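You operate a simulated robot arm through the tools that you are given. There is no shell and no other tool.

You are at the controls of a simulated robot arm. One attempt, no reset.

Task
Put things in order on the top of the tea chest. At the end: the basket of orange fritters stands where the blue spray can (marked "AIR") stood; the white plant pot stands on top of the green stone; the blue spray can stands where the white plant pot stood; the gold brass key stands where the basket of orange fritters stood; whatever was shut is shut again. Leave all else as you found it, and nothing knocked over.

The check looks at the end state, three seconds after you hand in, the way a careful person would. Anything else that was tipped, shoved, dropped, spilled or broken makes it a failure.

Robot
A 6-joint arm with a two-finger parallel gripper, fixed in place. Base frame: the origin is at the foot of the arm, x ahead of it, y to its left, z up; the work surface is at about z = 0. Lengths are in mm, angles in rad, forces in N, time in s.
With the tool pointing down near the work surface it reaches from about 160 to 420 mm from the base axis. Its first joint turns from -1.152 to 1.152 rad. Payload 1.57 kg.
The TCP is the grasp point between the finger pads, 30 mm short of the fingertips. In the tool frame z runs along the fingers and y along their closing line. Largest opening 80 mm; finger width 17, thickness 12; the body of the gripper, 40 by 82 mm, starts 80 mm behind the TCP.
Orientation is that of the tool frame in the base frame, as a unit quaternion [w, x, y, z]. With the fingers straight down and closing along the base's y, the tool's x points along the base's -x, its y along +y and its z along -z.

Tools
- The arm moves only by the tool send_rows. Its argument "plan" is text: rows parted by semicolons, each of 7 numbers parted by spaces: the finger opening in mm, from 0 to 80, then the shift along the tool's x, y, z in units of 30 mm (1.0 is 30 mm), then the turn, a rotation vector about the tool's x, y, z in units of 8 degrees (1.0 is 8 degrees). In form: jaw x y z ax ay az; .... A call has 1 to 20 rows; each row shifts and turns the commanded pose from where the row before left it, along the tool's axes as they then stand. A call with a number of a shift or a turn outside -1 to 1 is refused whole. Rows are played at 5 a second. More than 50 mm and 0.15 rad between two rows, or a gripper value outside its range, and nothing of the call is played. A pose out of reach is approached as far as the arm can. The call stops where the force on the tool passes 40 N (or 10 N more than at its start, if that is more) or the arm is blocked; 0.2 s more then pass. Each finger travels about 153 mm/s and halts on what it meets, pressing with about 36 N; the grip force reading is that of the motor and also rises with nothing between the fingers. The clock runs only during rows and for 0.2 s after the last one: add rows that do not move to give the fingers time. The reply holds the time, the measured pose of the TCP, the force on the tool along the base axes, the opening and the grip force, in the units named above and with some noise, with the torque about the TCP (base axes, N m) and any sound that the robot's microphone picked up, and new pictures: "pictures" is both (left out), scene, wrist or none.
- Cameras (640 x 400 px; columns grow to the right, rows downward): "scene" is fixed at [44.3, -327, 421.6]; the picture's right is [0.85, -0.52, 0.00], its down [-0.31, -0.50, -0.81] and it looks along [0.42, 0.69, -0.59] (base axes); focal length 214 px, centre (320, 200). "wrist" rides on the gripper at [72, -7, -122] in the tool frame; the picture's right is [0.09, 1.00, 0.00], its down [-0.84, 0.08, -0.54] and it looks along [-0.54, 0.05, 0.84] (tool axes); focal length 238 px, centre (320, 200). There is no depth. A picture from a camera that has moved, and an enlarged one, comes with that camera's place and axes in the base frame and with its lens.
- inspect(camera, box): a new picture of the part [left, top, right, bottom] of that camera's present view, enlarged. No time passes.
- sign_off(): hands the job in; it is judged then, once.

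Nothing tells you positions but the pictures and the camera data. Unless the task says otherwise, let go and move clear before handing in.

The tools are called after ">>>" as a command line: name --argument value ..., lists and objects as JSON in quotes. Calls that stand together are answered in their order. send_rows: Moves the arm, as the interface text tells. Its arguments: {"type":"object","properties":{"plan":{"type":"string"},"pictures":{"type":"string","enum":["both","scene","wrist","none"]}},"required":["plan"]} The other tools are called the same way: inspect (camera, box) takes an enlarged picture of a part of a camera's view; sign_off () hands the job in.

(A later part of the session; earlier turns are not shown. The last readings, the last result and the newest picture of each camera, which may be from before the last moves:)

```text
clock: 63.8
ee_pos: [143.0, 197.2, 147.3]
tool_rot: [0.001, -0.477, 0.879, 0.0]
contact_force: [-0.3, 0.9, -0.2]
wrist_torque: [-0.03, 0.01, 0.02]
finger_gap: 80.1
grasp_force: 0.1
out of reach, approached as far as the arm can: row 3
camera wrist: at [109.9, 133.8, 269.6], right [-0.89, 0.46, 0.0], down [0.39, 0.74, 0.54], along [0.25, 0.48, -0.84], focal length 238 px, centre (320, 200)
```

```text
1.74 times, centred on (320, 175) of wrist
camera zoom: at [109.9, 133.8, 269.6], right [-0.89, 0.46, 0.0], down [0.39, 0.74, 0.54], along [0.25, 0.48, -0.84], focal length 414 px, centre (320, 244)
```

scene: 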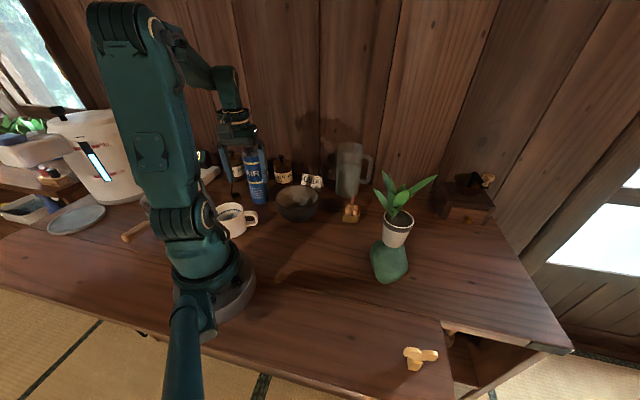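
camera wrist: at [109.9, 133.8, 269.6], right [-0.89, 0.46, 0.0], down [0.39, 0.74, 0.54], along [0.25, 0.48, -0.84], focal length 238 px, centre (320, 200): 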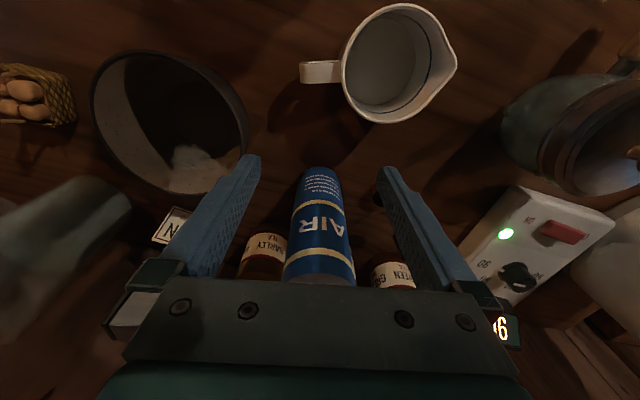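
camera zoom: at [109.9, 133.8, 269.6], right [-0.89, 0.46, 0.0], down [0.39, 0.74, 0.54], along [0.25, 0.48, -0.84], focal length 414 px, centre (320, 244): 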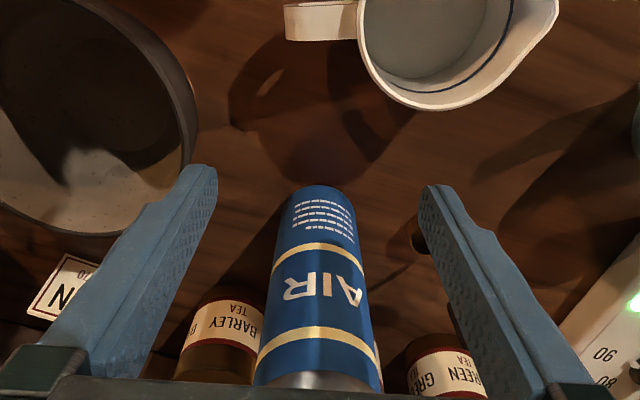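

The can's axis is about 7 mm off the gripper's centre line, and the cap (z≈222) needs more palm clearance. I'll raise 8 mm and shift sideways before advancing.

>>> send_rows --plan "80 0 0 -0.267 0 0 0; 80 -0.2 0.247 0 0 0 0; 80 0 0 0 0 0 0; 80 0 0 0 0 0 0" --pictures "wrist"

>>> inspect --camera "wrist" --box '[220, 60, 420, 290]'

```text
clock: 64.8
ee_pos: [145.2, 204.0, 155.5]
tool_rot: [0.0, -0.477, 0.879, 0.0]
contact_force: [0.5, -1.2, -0.3]
wrist_torque: [0.0, -0.01, 0.03]
finger_gap: 80.0
grasp_force: 0.1
out of reach, approached as far as the arm can: row 2
camera wrist: at [112.7, 139.4, 278.3], right [-0.89, 0.46, 0.0], down [0.39, 0.74, 0.54], along [0.25, 0.48, -0.84], focal length 238 px, centre (320, 200)
```

wrist: 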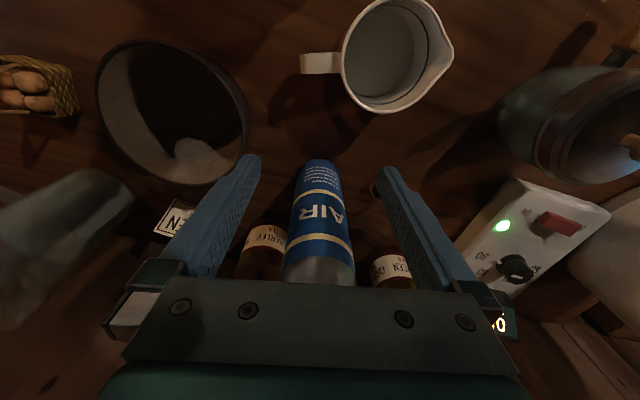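

```text
1.74 times, centred on (320, 175) of wrist
camera zoom: at [112.7, 139.4, 278.3], right [-0.89, 0.46, 0.0], down [0.39, 0.74, 0.54], along [0.25, 0.48, -0.84], focal length 414 px, centre (320, 244)
```

zoom: 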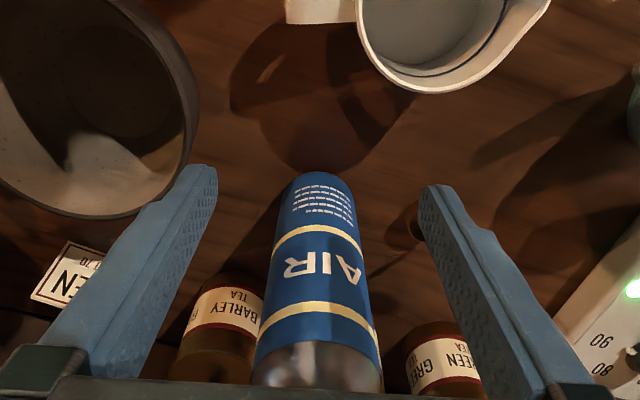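

The reach limit is on sweep angle and relaxes farther out, and the can centre is confirmed at about (179, 267). I'll advance straight first, then drift sideways as I go out.

>>> send_rows --plan "80 -0.4 0 0 0 0 0; 80 -0.4 0 0 0 0 0; 80 -0.4 0.02 0 0 0 0; 80 0 0 0 0 0 0; 80 0 0 0 0 0 0" --pictures "both"

>>> inspect --camera "wrist" --box '[220, 60, 420, 290]'

>>> inspect --camera "scene" --box '[200, 90, 320, 220]'

```text
clock: 66.0
ee_pos: [165.1, 232.2, 158.4]
tool_rot: [0.001, -0.477, 0.879, -0.001]
contact_force: [-0.6, -0.4, -0.7]
wrist_torque: [-0.01, 0.05, 0.0]
finger_gap: 80.0
grasp_force: 0.0
camera wrist: at [132.0, 169.9, 279.3], right [-0.89, 0.46, 0.0], down [0.39, 0.74, 0.54], along [0.25, 0.48, -0.84], focal length 238 px, centre (320, 200)
```

scene: 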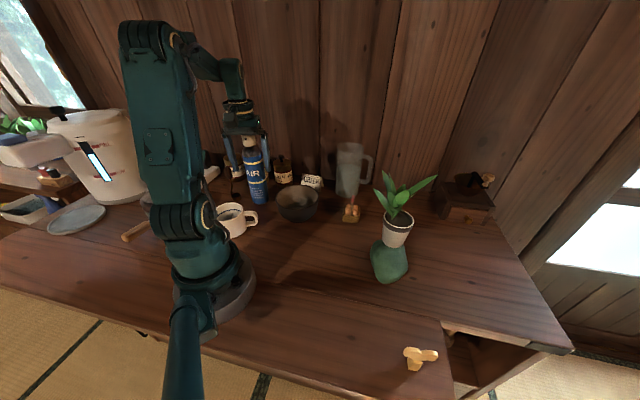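
wrist: 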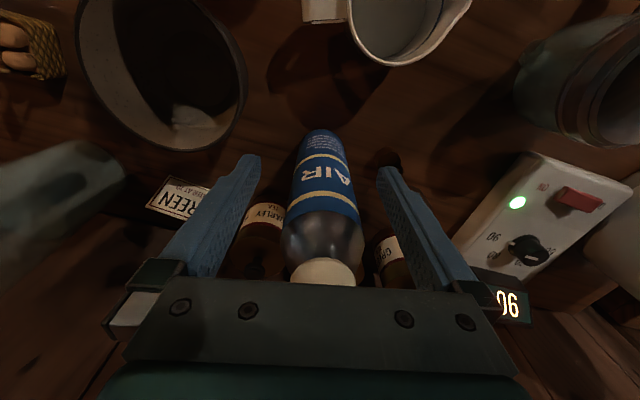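

```text
1.74 times, centred on (320, 175) of wrist
camera zoom: at [132.0, 169.9, 279.3], right [-0.89, 0.46, 0.0], down [0.39, 0.74, 0.54], along [0.25, 0.48, -0.84], focal length 414 px, centre (320, 244)
```

zoom: 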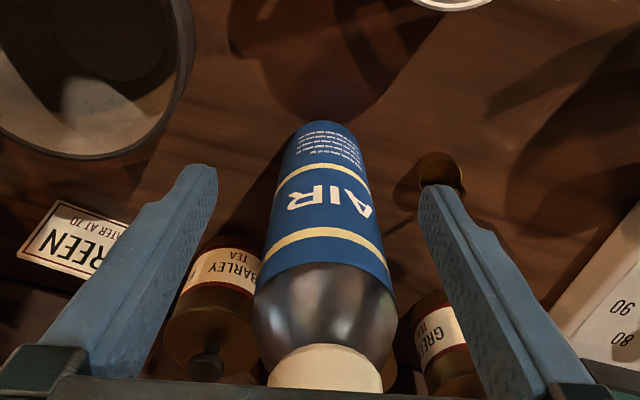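

```text
3.08 times, centred on (260, 155) of scene
camera zoom: at [44.3, -327.0, 421.6], right [0.85, -0.52, 0.0], down [-0.31, -0.5, -0.81], along [0.42, 0.69, -0.59], focal length 660 px, centre (505, 338)
```

zoom: 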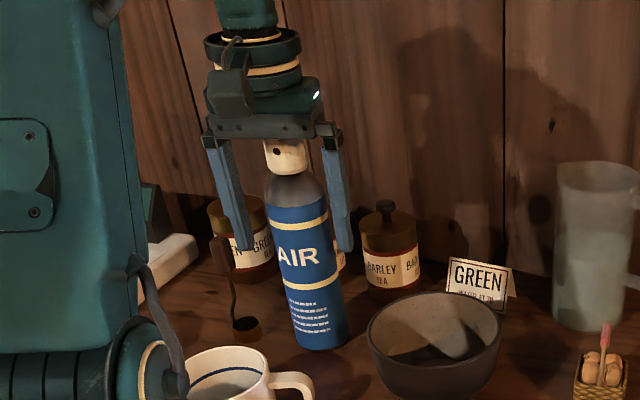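

The can is entering between the fingers and sits about 7 mm to one side. I'll continue outward while correcting sideways.

>>> send_rows --plan "80 -0.3 0.09 0 0 0 0; 80 -0.3 0.08 0 0 0 0; 80 -0.3 0.06 0 0 0 0; 80 -0.3 0 0 0 0 0; 80 0 0 0 0 0 0; 80 0 0 0 0 0 0" --pictures "both"

>>> inspect --camera "wrist" --box '[220, 60, 420, 290]'

>>> inspect --camera "scene" --box '[200, 90, 320, 220]'

```text
clock: 67.4
ee_pos: [178.9, 266.9, 156.8]
tool_rot: [0.0, -0.478, 0.879, -0.001]
contact_force: [0.4, -0.6, 0.2]
wrist_torque: [0.0, 0.0, 0.0]
finger_gap: 79.9
grasp_force: 0.1
camera wrist: at [145.3, 203.6, 278.8], right [-0.89, 0.46, 0.0], down [0.39, 0.74, 0.54], along [0.25, 0.48, -0.84], focal length 238 px, centre (320, 200)
```

scene: 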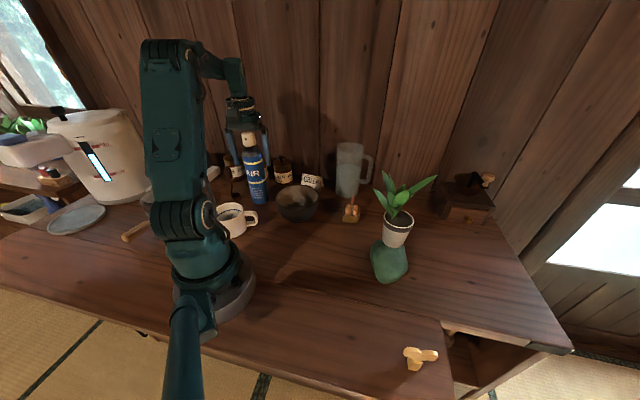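
wrist: 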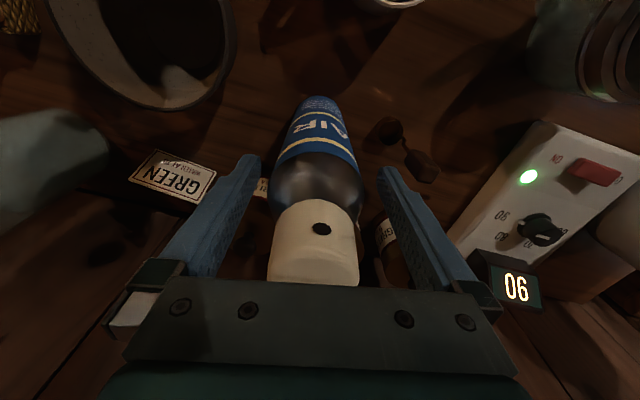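

```text
1.74 times, centred on (320, 175) of wrist
camera zoom: at [145.3, 203.6, 278.8], right [-0.89, 0.46, 0.0], down [0.39, 0.74, 0.54], along [0.25, 0.48, -0.84], focal length 414 px, centre (320, 244)
```

zoom: 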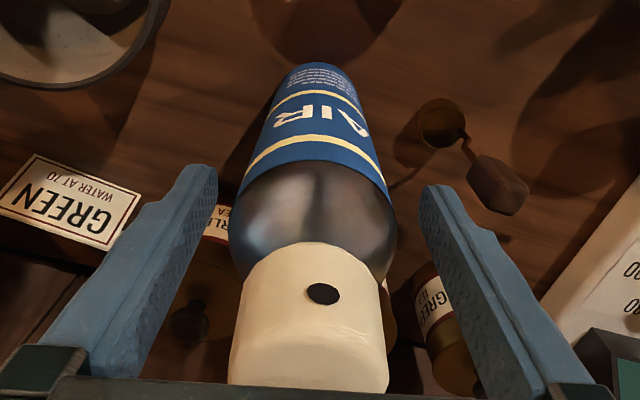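

```text
3.08 times, centred on (260, 155) of scene
camera zoom: at [44.3, -327.0, 421.6], right [0.85, -0.52, 0.0], down [-0.31, -0.5, -0.81], along [0.42, 0.69, -0.59], focal length 660 px, centre (505, 338)
```

zoom: 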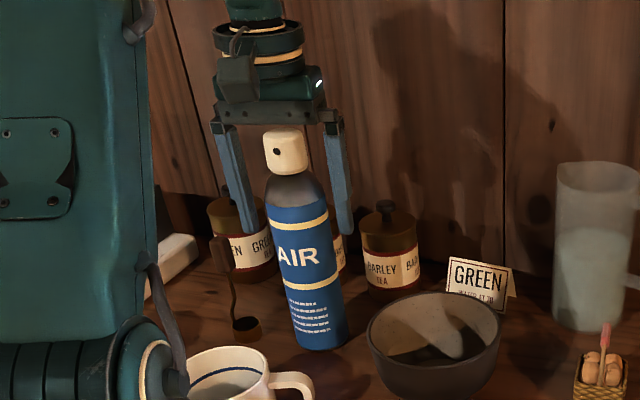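

The can is centred between the fingers and the cap is clear of the palm. I'll close on it.

>>> send_rows --plan "72 0 0 0 0 0 0; 64 0 0 0 0 0 0; 58 0 0 0 0 0 0; 52 0 0 0 0 0 0; 45 0 0 0 0 0 0; 45 0 0 0 0 0 0; 45 0 0 0 0 0 0" --pictures "both"

>>> inspect --camera "scene" --box '[200, 90, 320, 220]'

>>> inspect --camera "wrist" --box '[220, 60, 420, 290]'

```text
clock: 69.0
ee_pos: [177.7, 267.9, 157.9]
tool_rot: [0.001, -0.477, 0.879, -0.001]
contact_force: [0.3, -0.3, 0.7]
wrist_torque: [-0.06, 0.04, 0.0]
finger_gap: 53.3
grasp_force: 35.7
camera wrist: at [145.3, 203.5, 278.8], right [-0.89, 0.46, 0.0], down [0.39, 0.74, 0.54], along [0.25, 0.48, -0.84], focal length 238 px, centre (320, 200)
```

scene: 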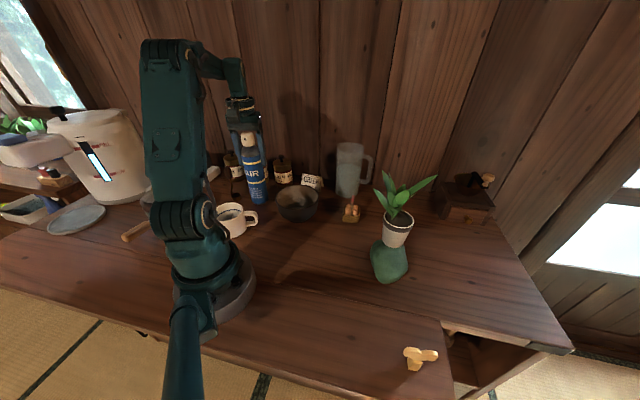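
wrist: 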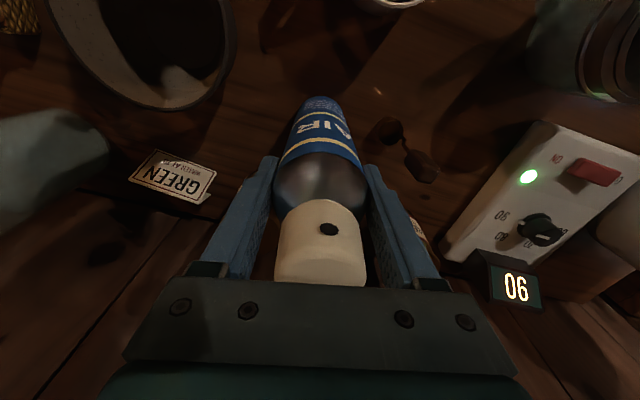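

```text
3.08 times, centred on (260, 155) of scene
camera zoom: at [44.3, -327.0, 421.5], right [0.85, -0.52, 0.0], down [-0.31, -0.5, -0.81], along [0.42, 0.69, -0.59], focal length 660 px, centre (505, 338)
```

zoom: 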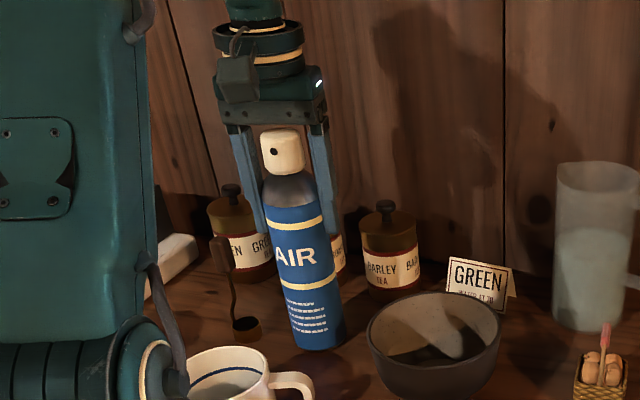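

```text
1.74 times, centred on (320, 175) of wrist
camera zoom: at [145.3, 203.5, 278.8], right [-0.89, 0.46, 0.0], down [0.39, 0.74, 0.54], along [0.25, 0.48, -0.84], focal length 414 px, centre (320, 244)
```

zoom: 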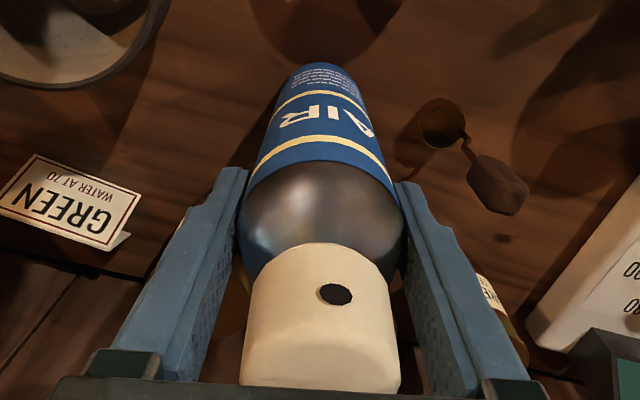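

The can is gripped at 53 mm. Now I'll lift it straight up and check the weight.

>>> send_rows --plan "45 0 0 -0.2 0 0 0; 45 0 0 -0.5 0 0 0; 45 0 0 -0.75 0 0 0; 45 0 0 -0.75 0 0 0; 45 0 0 -0.75 0 0 0; 45 0 0 0 0 0 0; 45 0 0 0 0 0 0" --pictures "both"

>>> inspect --camera "scene" --box '[200, 60, 330, 220]'

```text
clock: 70.6
ee_pos: [177.1, 265.4, 247.3]
tool_rot: [0.001, -0.476, 0.879, -0.001]
contact_force: [-0.9, 0.3, -2.4]
wrist_torque: [-0.02, 0.02, 0.0]
finger_gap: 53.2
grasp_force: 35.5
camera wrist: at [144.6, 202.6, 368.5], right [-0.89, 0.46, 0.0], down [0.39, 0.74, 0.54], along [0.25, 0.48, -0.84], focal length 238 px, centre (320, 200)
```

scene: 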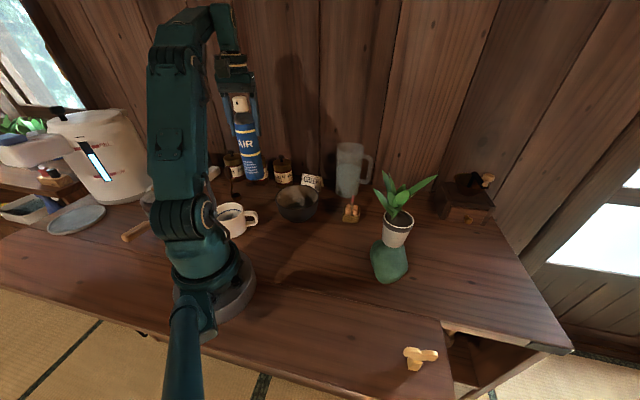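
wrist: 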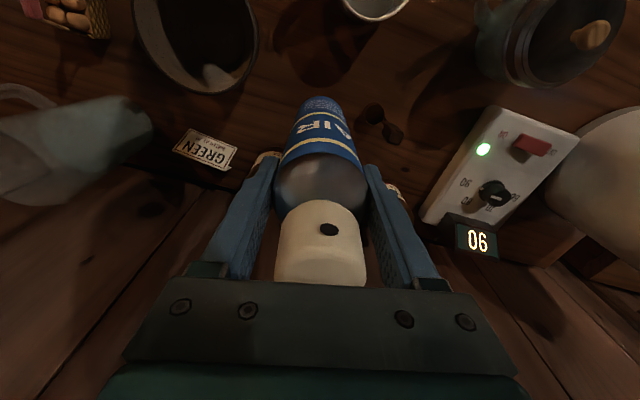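

```text
2.50 times, centred on (265, 140) of scene
camera zoom: at [44.3, -327.0, 421.6], right [0.85, -0.52, 0.0], down [-0.31, -0.5, -0.81], along [0.42, 0.69, -0.59], focal length 536 px, centre (458, 350)
```

zoom: 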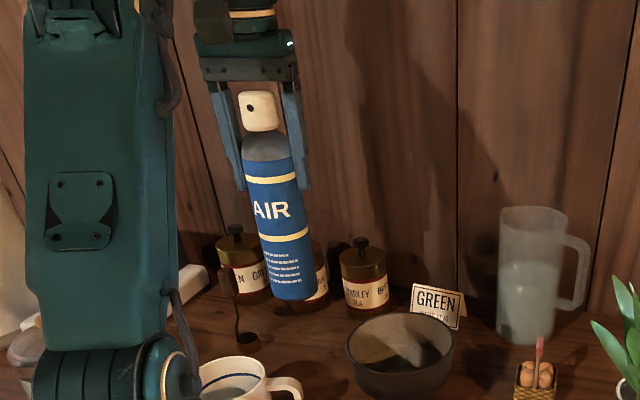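

The can is lifted with its bottom about 88 mm up and everything else in place. I'll carry it inward over the clear middle and turn the gripper back toward the front side.

>>> send_rows --plan "45 0.525 -0.622 0 0 0 0; 45 0.525 -0.622 0 0 0 0; 45 0.525 -0.622 0 0 0 0; 45 0.525 -0.622 0 0 0 0; 45 0.525 -0.622 0 0 0 0; 45 0.525 -0.622 0 0 0 0; 45 0.525 -0.622 0 0 0 0; 45 0.525 -0.622 0 0 0 0; 45 0 0 0 0 0 0.975; 45 0 0 0 0 0 0.975; 45 0 0 0 0 0 0.975; 45 0 0 0 0 0 0.975; 45 0 0 0 0 0 0.975; 45 0 0 0 0 0 0.975; 45 0 0 0 0 0 0.975; 45 0 0 0 0 0 0.975; 45 0 0 0 0 0 0.975; 45 0 0 0 0 0 0.975; 45 0 0 0 0 0 0; 45 0 0 0 0 0 0" --pictures "scene"

```text
clock: 74.8
ee_pos: [235.1, 80.5, 247.2]
tool_rot: [0.0, 0.182, 0.983, 0.0]
contact_force: [0.2, 0.3, -2.6]
wrist_torque: [0.01, 0.01, 0.02]
finger_gap: 53.3
grasp_force: 35.7
```

scene: 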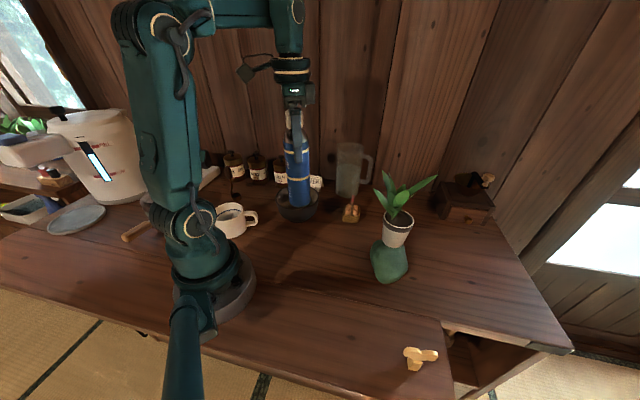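

>>> send_rows --plan "45 -0.101 -0.802 0 0 0 0; 45 -0.101 -0.802 0 0 0 0; 45 -0.101 -0.802 0 0 0 0; 45 -0.101 -0.802 0 0 0 0; 45 -0.101 -0.802 0 0 0 0; 45 -0.101 -0.802 0 0 0 0; 45 -0.101 -0.802 0 0 0 0; 45 -0.101 -0.802 0 0 0 0; 45 -0.101 -0.802 0 0 0 0; 45 -0.101 -0.802 0 0 0 0; 45 -0.101 -0.802 0 0 0 0; 45 -0.101 -0.802 0 0 0 0; 45 0 0 0 0 0 0; 45 0 0 0 0 0 0; 45 0 0 0 0 0 0" --pictures "both"

```text
clock: 78.0
ee_pos: [165.2, -203.6, 245.8]
tool_rot: [0.001, 0.182, 0.983, 0.0]
contact_force: [1.0, 0.2, -3.2]
wrist_torque: [0.01, -0.02, -0.01]
finger_gap: 53.1
grasp_force: 36.4
camera wrist: at [95.7, -182.7, 367.0], right [0.27, 0.96, 0.0], down [0.81, -0.23, 0.54], along [0.52, -0.15, -0.84], focal length 238 px, centre (320, 200)
```

scene: 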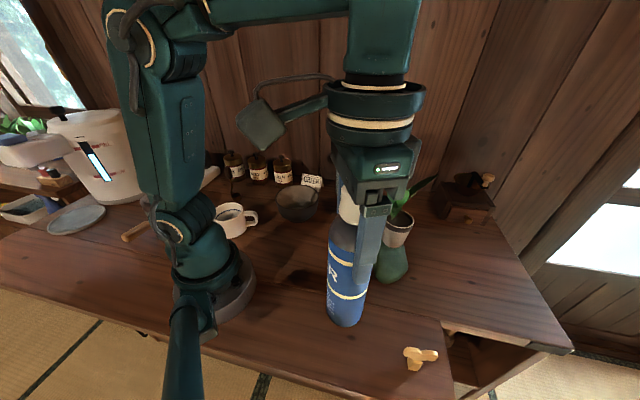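
wrist: 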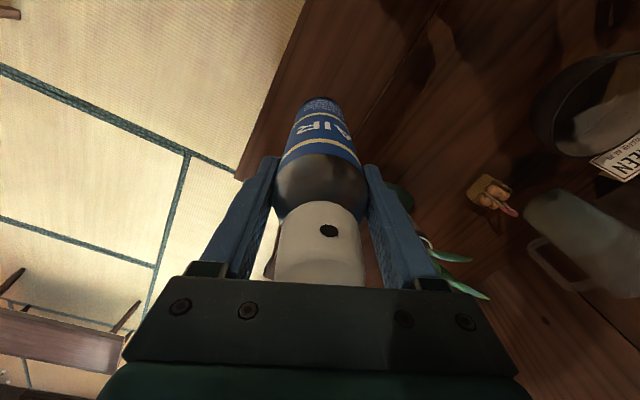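

The can is over the pot's former place. I'll lower it most of the way, then feel for the board.

>>> send_rows --plan "45 0 0 0.7 0 0 0; 45 0 0 0.7 0 0 0; 45 0 0 0.6 0 0 0; 45 0 0 0.4 0 0 0; 45 0 0 0.23 0 0 0; 45 0 0 0 0 0 0; 45 0 0 0 0 0 0; 45 0 0 0 0 0 0" --pictures "both"

>>> inspect --camera "scene" --box '[280, 200, 420, 370]'

```text
clock: 79.8
ee_pos: [165.5, -203.7, 167.0]
tool_rot: [0.001, 0.181, 0.983, -0.001]
contact_force: [0.2, -0.3, -3.7]
wrist_torque: [0.0, 0.0, 0.05]
finger_gap: 53.0
grasp_force: 36.0
camera wrist: at [95.6, -184.0, 288.0], right [0.27, 0.96, 0.0], down [0.81, -0.23, 0.54], along [0.52, -0.15, -0.84], focal length 238 px, centre (320, 200)
```

scene: 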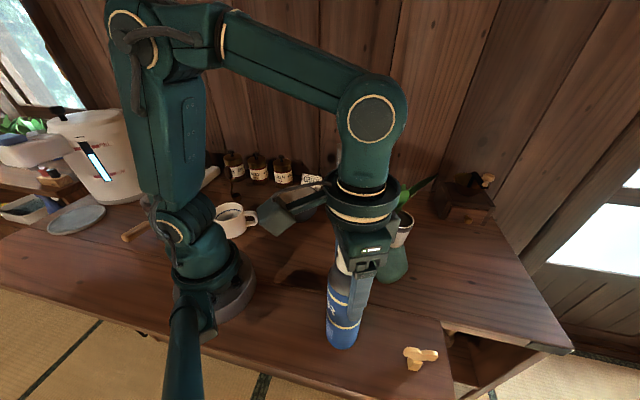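
wrist: 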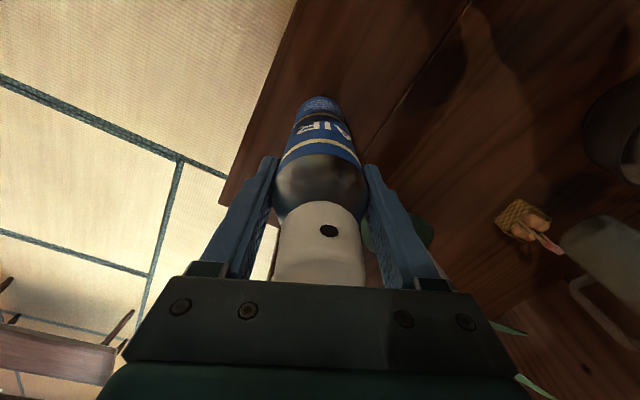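

```text
2.35 times, centred on (350, 285) of scene
camera zoom: at [44.3, -327.0, 421.5], right [0.85, -0.52, 0.0], down [-0.31, -0.5, -0.81], along [0.42, 0.69, -0.59], focal length 505 px, centre (249, 0)
```

zoom: 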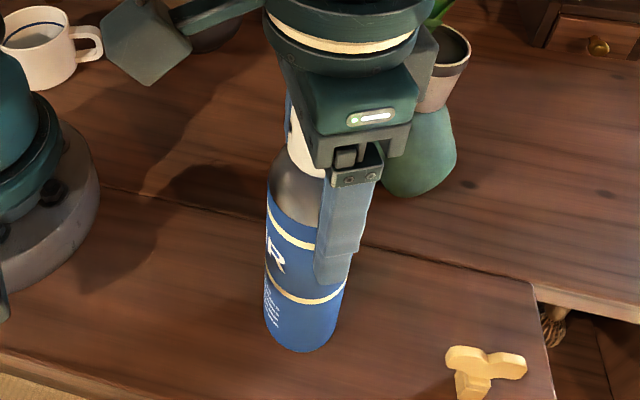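

>>> send_rows --plan "45 0.018 0.047 0.1 0 0 0; 45 0 0 0.1 0 0 0; 45 0 0 0 0 0 0; 45 0 0 0 0 0 0" --pictures "none"

>>> send_rows --plan "45 0 0 0.05 0 0 0; 45 0 0 0 0 0 0; 45 0 0 0 0 0 0" --pictures "none"

```text
clock: 80.8
ee_pos: [165.5, -202.2, 161.0]
tool_rot: [0.0, 0.183, 0.983, 0.0]
contact_force: [-0.5, 0.6, -2.9]
wrist_torque: [-0.01, 0.0, -0.01]
finger_gap: 53.3
grasp_force: 36.0
```

```text
clock: 81.6
ee_pos: [166.1, -202.8, 159.8]
tool_rot: [0.001, 0.183, 0.983, 0.0]
contact_force: [0.1, -0.8, -3.0]
wrist_torque: [0.02, -0.01, -0.01]
finger_gap: 53.1
grasp_force: 35.8
```

>>> send_rows --plan "45 0 0 0.05 0 0 0; 45 0 0 0 0 0 0; 45 0 0 0 0 0 0" --pictures "none"

>>> send_rows --plan "45 0 0 0.03 0 0 0; 45 0 0 0 0 0 0; 45 0 0 0 0 0 0" --pictures "none"

```text
clock: 82.4
ee_pos: [165.7, -202.3, 157.8]
tool_rot: [0.0, 0.182, 0.983, 0.001]
contact_force: [-0.1, -0.8, -3.5]
wrist_torque: [-0.02, 0.03, 0.0]
finger_gap: 53.0
grasp_force: 36.4
```

```text
clock: 83.2
ee_pos: [164.7, -202.3, 157.4]
tool_rot: [0.001, 0.182, 0.983, 0.0]
contact_force: [-1.8, 0.4, 9.8]
wrist_torque: [0.31, 0.23, 0.03]
finger_gap: 53.4
grasp_force: 35.8
```

The can touches the board. I'll open slowly and check that it stands.

>>> send_rows --plan "52 0 0 0 0 0 0; 53 0 0 0 0 0 0; 54 0 0 0 0 0 0; 55 0 0 0 0 0 0; 56 0 0 0 0 0 0; 58 0 0 0 0 0 0; 60 0 0 0 0 0 0; 60 0 0 0 0 0 0; 60 0 0 0 0 0 0" --pictures "both"

>>> inspect --camera "scene" --box '[280, 200, 420, 370]'

```text
clock: 85.2
ee_pos: [166.5, -202.3, 156.5]
tool_rot: [0.001, 0.183, 0.983, 0.0]
contact_force: [-0.6, 0.1, 0.4]
wrist_torque: [0.01, 0.03, -0.03]
finger_gap: 59.7
grasp_force: 0.1
camera wrist: at [96.7, -182.1, 278.5], right [0.27, 0.96, 0.0], down [0.81, -0.23, 0.54], along [0.52, -0.15, -0.84], focal length 238 px, centre (320, 200)
```

scene: 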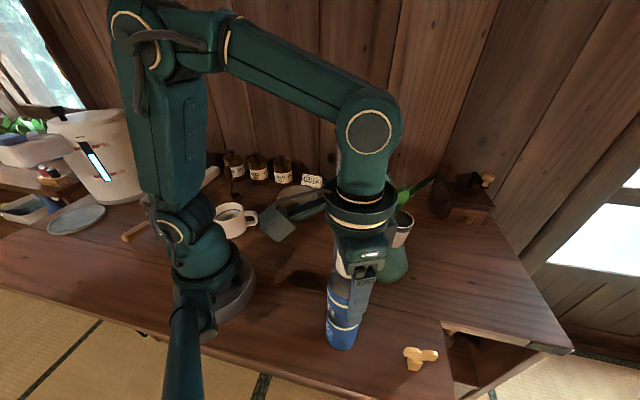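
wrist: 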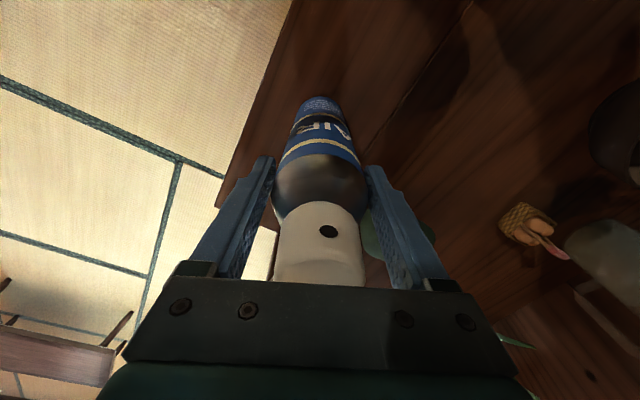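

```text
2.35 times, centred on (350, 285) of scene
camera zoom: at [44.3, -327.0, 421.6], right [0.85, -0.52, 0.0], down [-0.31, -0.5, -0.81], along [0.42, 0.69, -0.59], focal length 505 px, centre (249, 0)
```

zoom: 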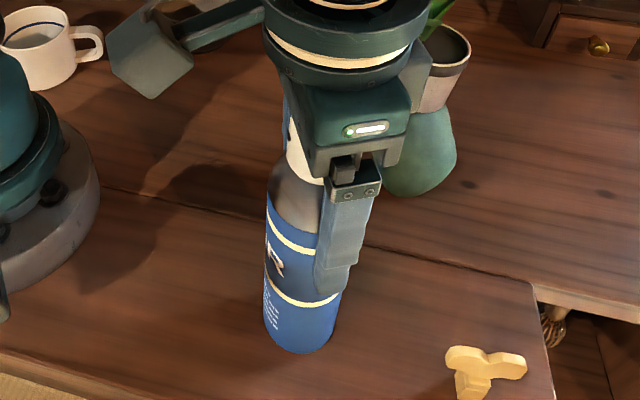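

The can stands on its own. I'll open fully and rise clear of it.

>>> send_rows --plan "64 0 0 0 0 0 0; 70 0 0 0 0 0 0; 76 0 0 0 0 0 0; 80 0 0 0 0 0 0; 80 0 0 0 0 0 0; 80 0 0 -0.5 0 0 0; 80 0 0 -0.7 0 0 0; 80 0 0 -0.8 0 0 0; 80 0 0 -0.8 0 0 0; 80 0 0 -0.8 0 0 0; 80 0 0 -0.3 0 0 0; 80 0 0 0 0 0 0; 80 0 0 0 0 0 0" --pictures "both"

>>> inspect --camera "scene" --box '[280, 200, 420, 370]'

```text
clock: 88.0
ee_pos: [165.0, -202.2, 274.9]
tool_rot: [0.001, 0.182, 0.983, -0.001]
contact_force: [-0.6, -0.2, 0.9]
wrist_torque: [-0.05, 0.03, -0.01]
finger_gap: 80.0
grasp_force: 0.1
camera wrist: at [96.2, -181.9, 396.2], right [0.27, 0.96, 0.0], down [0.81, -0.23, 0.54], along [0.52, -0.15, -0.84], focal length 238 px, centre (320, 200)
```

scene: 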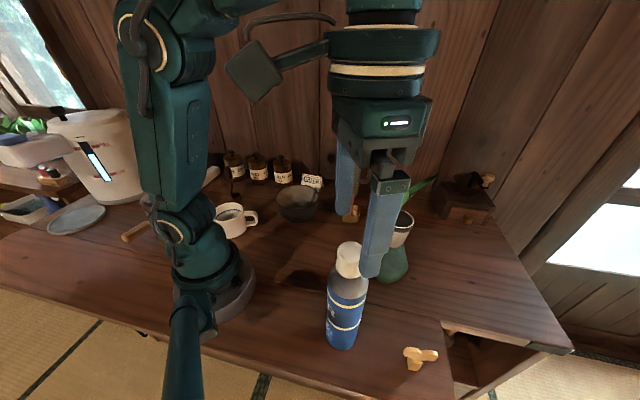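
wrist: 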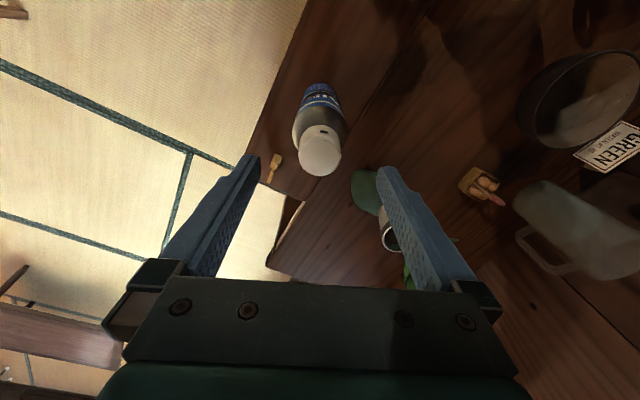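

```text
2.35 times, centred on (350, 285) of scene
camera zoom: at [44.3, -327.0, 421.6], right [0.85, -0.52, 0.0], down [-0.31, -0.5, -0.81], along [0.42, 0.69, -0.59], focal length 505 px, centre (249, 0)
```

zoom: 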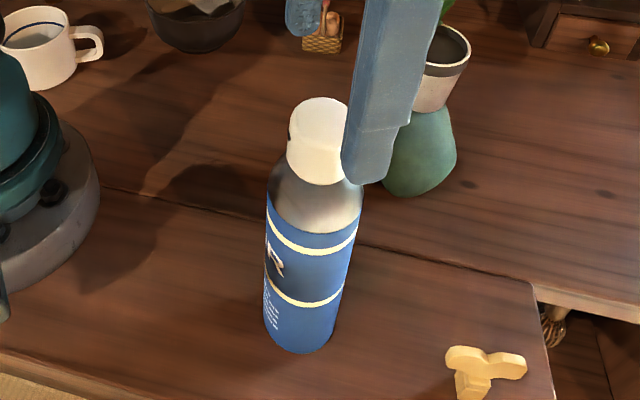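

The can stands in the pot's old place. Next is the basket; first I'll look at the now-empty can spot and its neighbours.

>>> inspect --camera "scene" --box '[205, 140, 335, 240]'

>>> inspect --camera "scene" --box '[320, 170, 440, 300]'

>>> inspect --camera "wrist" --box '[430, 140, 540, 230]'

```text
4.00 times, centred on (270, 190) of scene
camera zoom: at [44.3, -327.0, 421.6], right [0.85, -0.52, 0.0], down [-0.31, -0.5, -0.81], along [0.42, 0.69, -0.59], focal length 858 px, centre (520, 240)
```

zoom: 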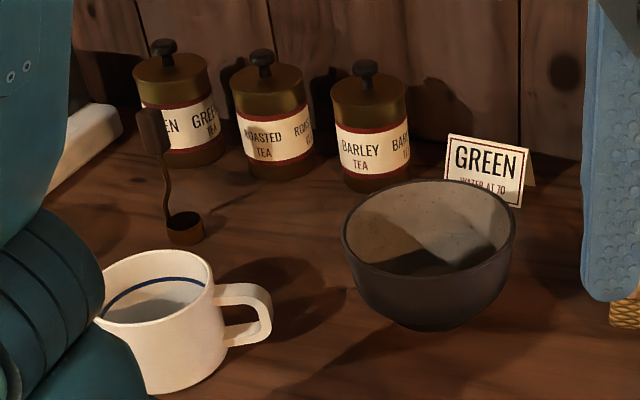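

```text
3.08 times, centred on (380, 235) of scene
camera zoom: at [44.3, -327.0, 421.6], right [0.85, -0.52, 0.0], down [-0.31, -0.5, -0.81], along [0.42, 0.69, -0.59], focal length 660 px, centre (135, 92)
```

zoom: 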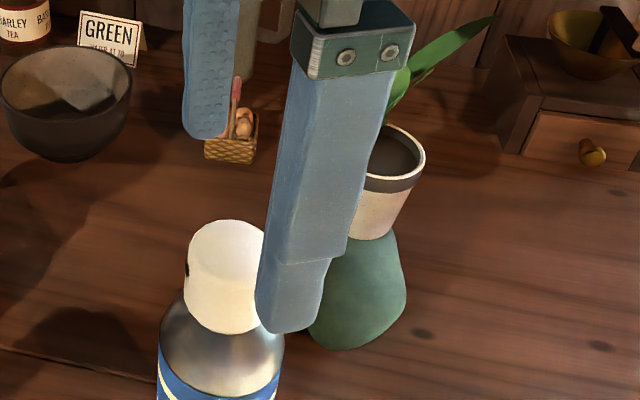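

```text
4.44 times, centred on (485, 185) of wrist
camera zoom: at [96.2, -181.9, 396.2], right [0.27, 0.96, 0.0], down [0.81, -0.23, 0.54], along [0.52, -0.15, -0.84], focal length 1059 px, centre (-413, 267)
```

zoom: 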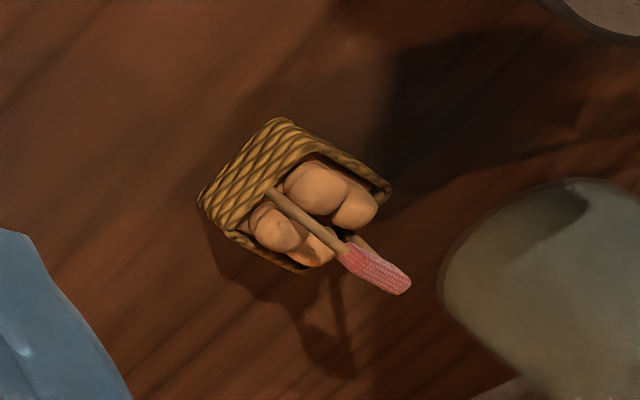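

The area around the can's old spot is free for about 80 mm in every direction. The basket's corners put its centre at about (379, 40), turned about 47°. I'll move to the middle and turn so the fingers close on the two faces without handle posts.

>>> send_rows --plan "80 0.08 0.755 0 0 0 0; 80 0.08 0.755 0 0 0 0; 80 0.08 0.755 0 0 0 0; 80 0.08 0.755 0 0 0 0; 80 0.08 0.755 0 0 0 0; 80 0.08 0.755 0 0 0 0; 80 0.08 0.755 0 0 0 0; 80 0.08 0.755 0 0 0 0; 80 0.08 0.755 0 0 0 0; 80 0.08 0.755 0 0 0 0; 80 0.08 0.755 0 0 0 0; 80 0 0 0 0 0 -0.944; 80 0 0 0 0 0 -0.944; 80 0 0 0 0 0 -0.944; 80 0 0 0 0 0 -0.944; 80 0 0 0 0 0 -0.944; 80 0 0 0 0 0 -0.944; 80 0 0 0 0 0 -0.944; 80 0 0 0 0 0 -0.944; 80 0 0 0 0 0 -0.948" --pictures "both"

```text
clock: 92.2
ee_pos: [230.5, 40.7, 273.9]
tool_rot: [0.0, -0.4, 0.917, -0.001]
contact_force: [0.5, 0.6, 0.4]
wrist_torque: [0.04, -0.02, 0.02]
finger_gap: 80.0
grasp_force: 0.1
camera wrist: at [186.5, -16.7, 396.4], right [-0.79, 0.61, 0.0], down [0.51, 0.67, 0.54], along [0.33, 0.43, -0.84], focal length 238 px, centre (320, 200)
```

scene: 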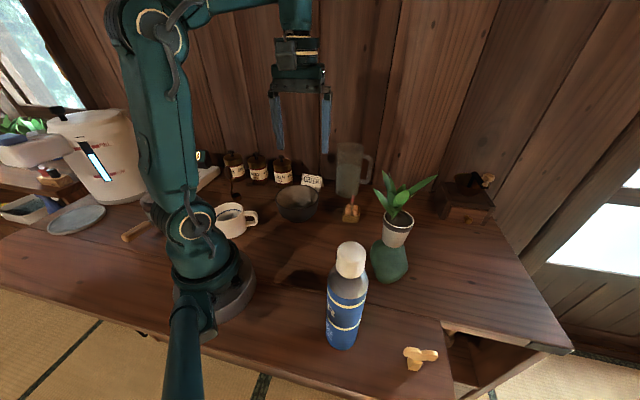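
wrist: 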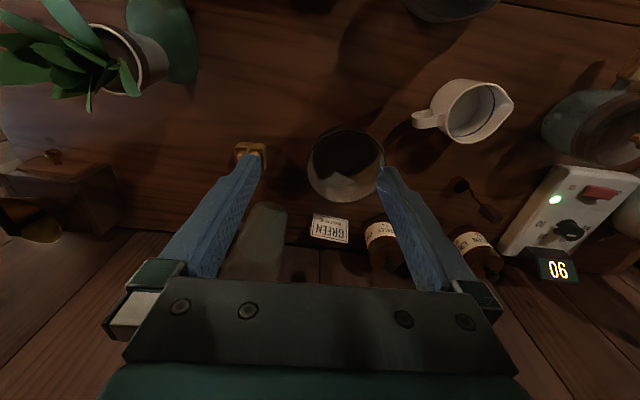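

Moving out over the basket at a height above its handle.

>>> send_rows --plan "80 -0.48 -0.523 0.519 0 0 0; 80 -0.48 -0.523 0.519 0 0 0; 80 -0.48 -0.523 0.519 0 0 0; 80 -0.48 -0.523 0.519 0 0 0; 80 -0.48 -0.523 0.519 0 0 0; 80 -0.48 -0.523 0.519 0 0 0; 80 -0.48 -0.523 0.519 0 0 0; 80 0 0 0 0 0 0; 80 0 0 0 0 0 0" --pictures "both"

>>> inspect --camera "wrist" --box '[220, 60, 420, 260]'

>>> inspect --camera "scene" --box '[310, 120, 440, 240]'

```text
clock: 94.2
ee_pos: [379.5, 39.3, 165.2]
tool_rot: [0.001, -0.398, 0.917, -0.001]
contact_force: [-0.9, 0.4, -0.3]
wrist_torque: [0.02, 0.0, -0.05]
finger_gap: 79.9
grasp_force: 0.1
camera wrist: at [335.8, -17.2, 286.9], right [-0.79, 0.61, 0.0], down [0.51, 0.67, 0.54], along [0.33, 0.43, -0.84], focal length 238 px, centre (320, 200)
```

scene: 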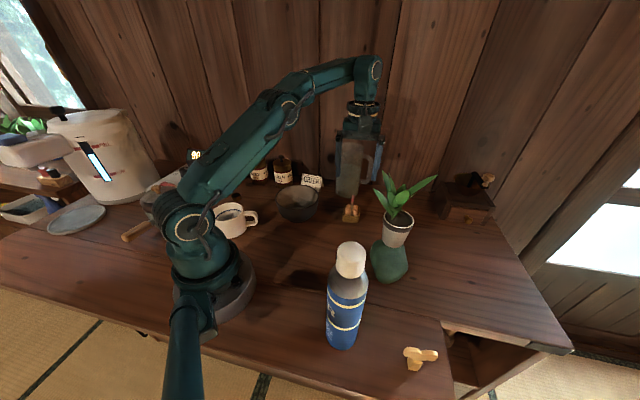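
wrist: 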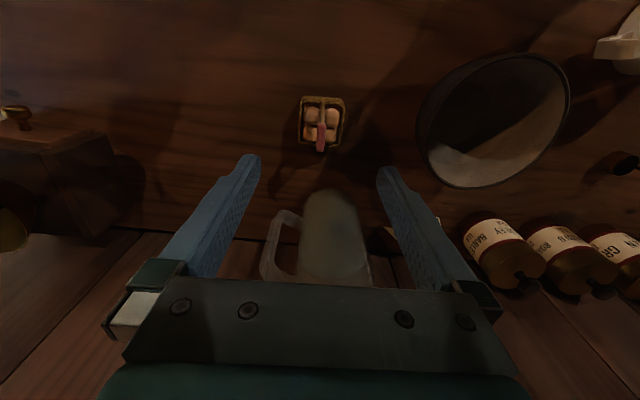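

```text
2.00 times, centred on (320, 160) of wrist
camera zoom: at [335.8, -17.2, 286.9], right [-0.79, 0.61, 0.0], down [0.51, 0.67, 0.54], along [0.33, 0.43, -0.84], focal length 477 px, centre (320, 280)
```

zoom: 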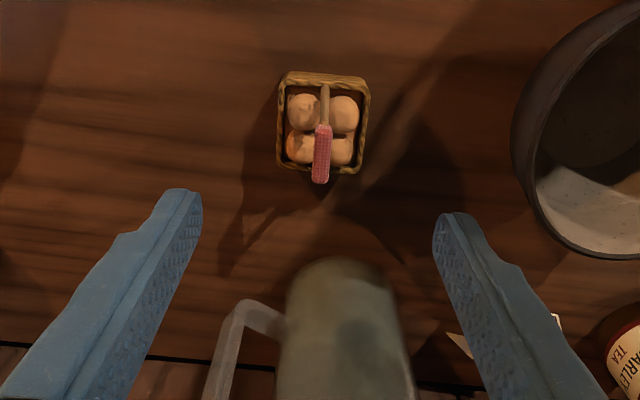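

```text
3.33 times, centred on (375, 180) of scene
camera zoom: at [44.3, -327.0, 421.6], right [0.85, -0.52, 0.0], down [-0.31, -0.5, -0.81], along [0.42, 0.69, -0.59], focal length 715 px, centre (137, 267)
```

zoom: 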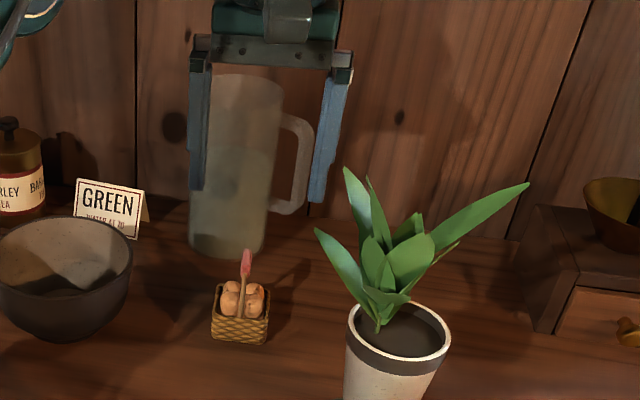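

The gripper is aligned with the basket and centred over it. I'll descend part-way and check again.

>>> send_rows --plan "80 0 0 0.8 0 0 0; 80 0 0 0.8 0 0 0; 80 0 0 0.8 0 0 0; 80 0 0 0.8 0 0 0; 80 0 0 0 0 0 0; 80 0 0 0 0 0 0" --pictures "both"

>>> inspect --camera "wrist" --box '[220, 80, 420, 280]'

>>> inspect --camera "scene" --box '[310, 120, 440, 240]'

```text
clock: 95.6
ee_pos: [380.1, 41.0, 68.9]
tool_rot: [0.0, -0.399, 0.917, -0.001]
contact_force: [-0.2, -0.1, -0.1]
wrist_torque: [0.01, 0.02, 0.01]
finger_gap: 80.0
grasp_force: 0.1
camera wrist: at [336.4, -16.1, 191.4], right [-0.79, 0.61, 0.0], down [0.51, 0.67, 0.54], along [0.33, 0.43, -0.84], focal length 238 px, centre (320, 200)
```

scene: 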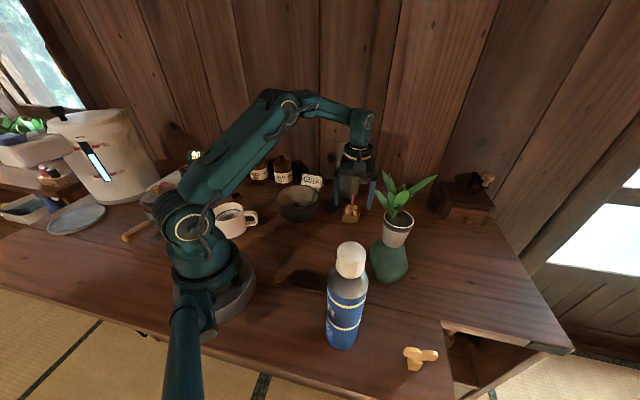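
wrist: 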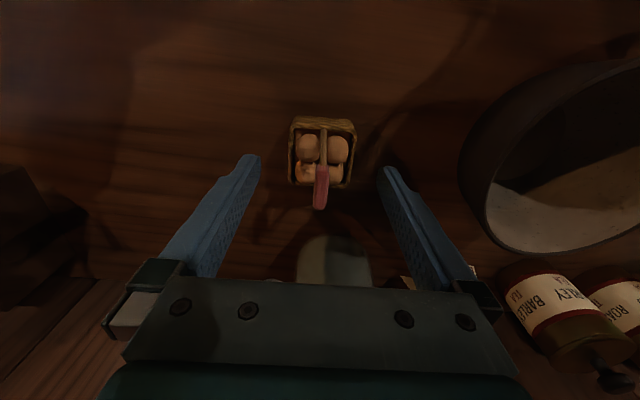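

```text
2.00 times, centred on (320, 180) of wrist
camera zoom: at [336.4, -16.1, 191.4], right [-0.79, 0.61, 0.0], down [0.51, 0.67, 0.54], along [0.33, 0.43, -0.84], focal length 477 px, centre (320, 240)
```

zoom: 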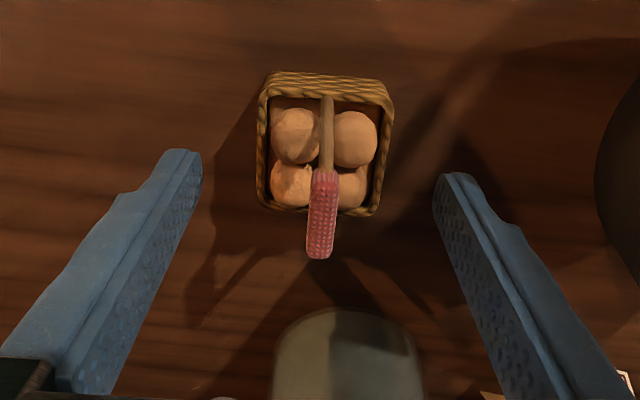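

```text
3.33 times, centred on (375, 180) of scene
camera zoom: at [44.3, -327.0, 421.6], right [0.85, -0.52, 0.0], down [-0.31, -0.5, -0.81], along [0.42, 0.69, -0.59], focal length 715 px, centre (137, 267)
```

zoom: 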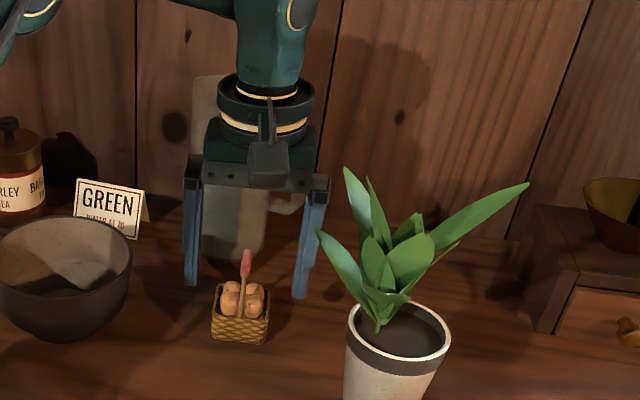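

The basket sits about 4 mm inward of the gripper centre. I'll correct and go down to z≈35.

>>> send_rows --plan "80 0.14 0 0.3 0 0 0; 80 0 0 0.4 0 0 0; 80 0 0 0.4 0 0 0; 80 0 0 0 0 0 0; 80 0 0 0 0 0 0" --pictures "both"

>>> inspect --camera "wrist" --box '[220, 80, 420, 280]'

>>> inspect --camera "scene" --box '[310, 140, 400, 240]'

```text
clock: 96.8
ee_pos: [376.8, 38.4, 38.1]
tool_rot: [0.0, -0.399, 0.917, -0.001]
contact_force: [0.2, -0.2, 0.1]
wrist_torque: [0.0, 0.0, 0.01]
finger_gap: 79.8
grasp_force: 0.1
camera wrist: at [333.7, -19.8, 159.2], right [-0.79, 0.61, 0.0], down [0.51, 0.67, 0.54], along [0.33, 0.43, -0.84], focal length 238 px, centre (320, 200)
```

scene: 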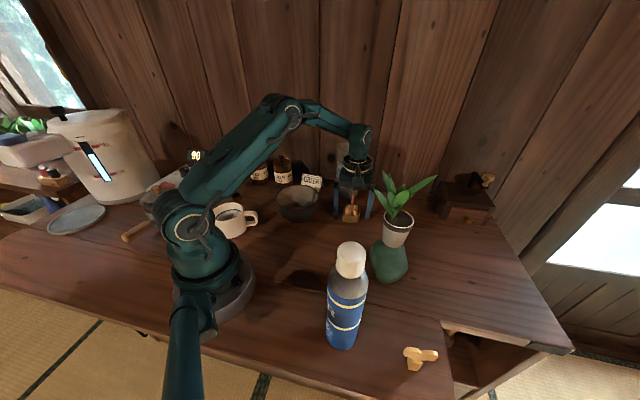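
wrist: 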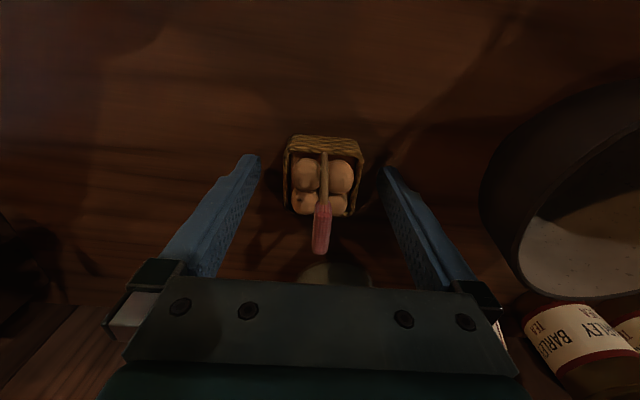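

```text
2.00 times, centred on (320, 180) of wrist
camera zoom: at [333.7, -19.8, 159.2], right [-0.79, 0.61, 0.0], down [0.51, 0.67, 0.54], along [0.33, 0.43, -0.84], focal length 477 px, centre (320, 240)
```

zoom: 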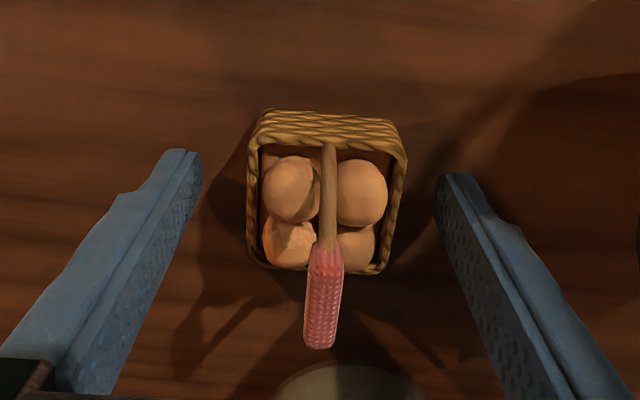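

```text
4.00 times, centred on (355, 190) of scene
camera zoom: at [44.3, -327.0, 421.6], right [0.85, -0.52, 0.0], down [-0.31, -0.5, -0.81], along [0.42, 0.69, -0.59], focal length 858 px, centre (180, 240)
```

zoom: 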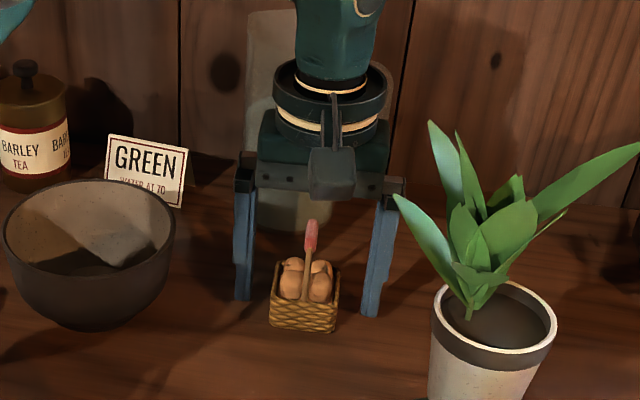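

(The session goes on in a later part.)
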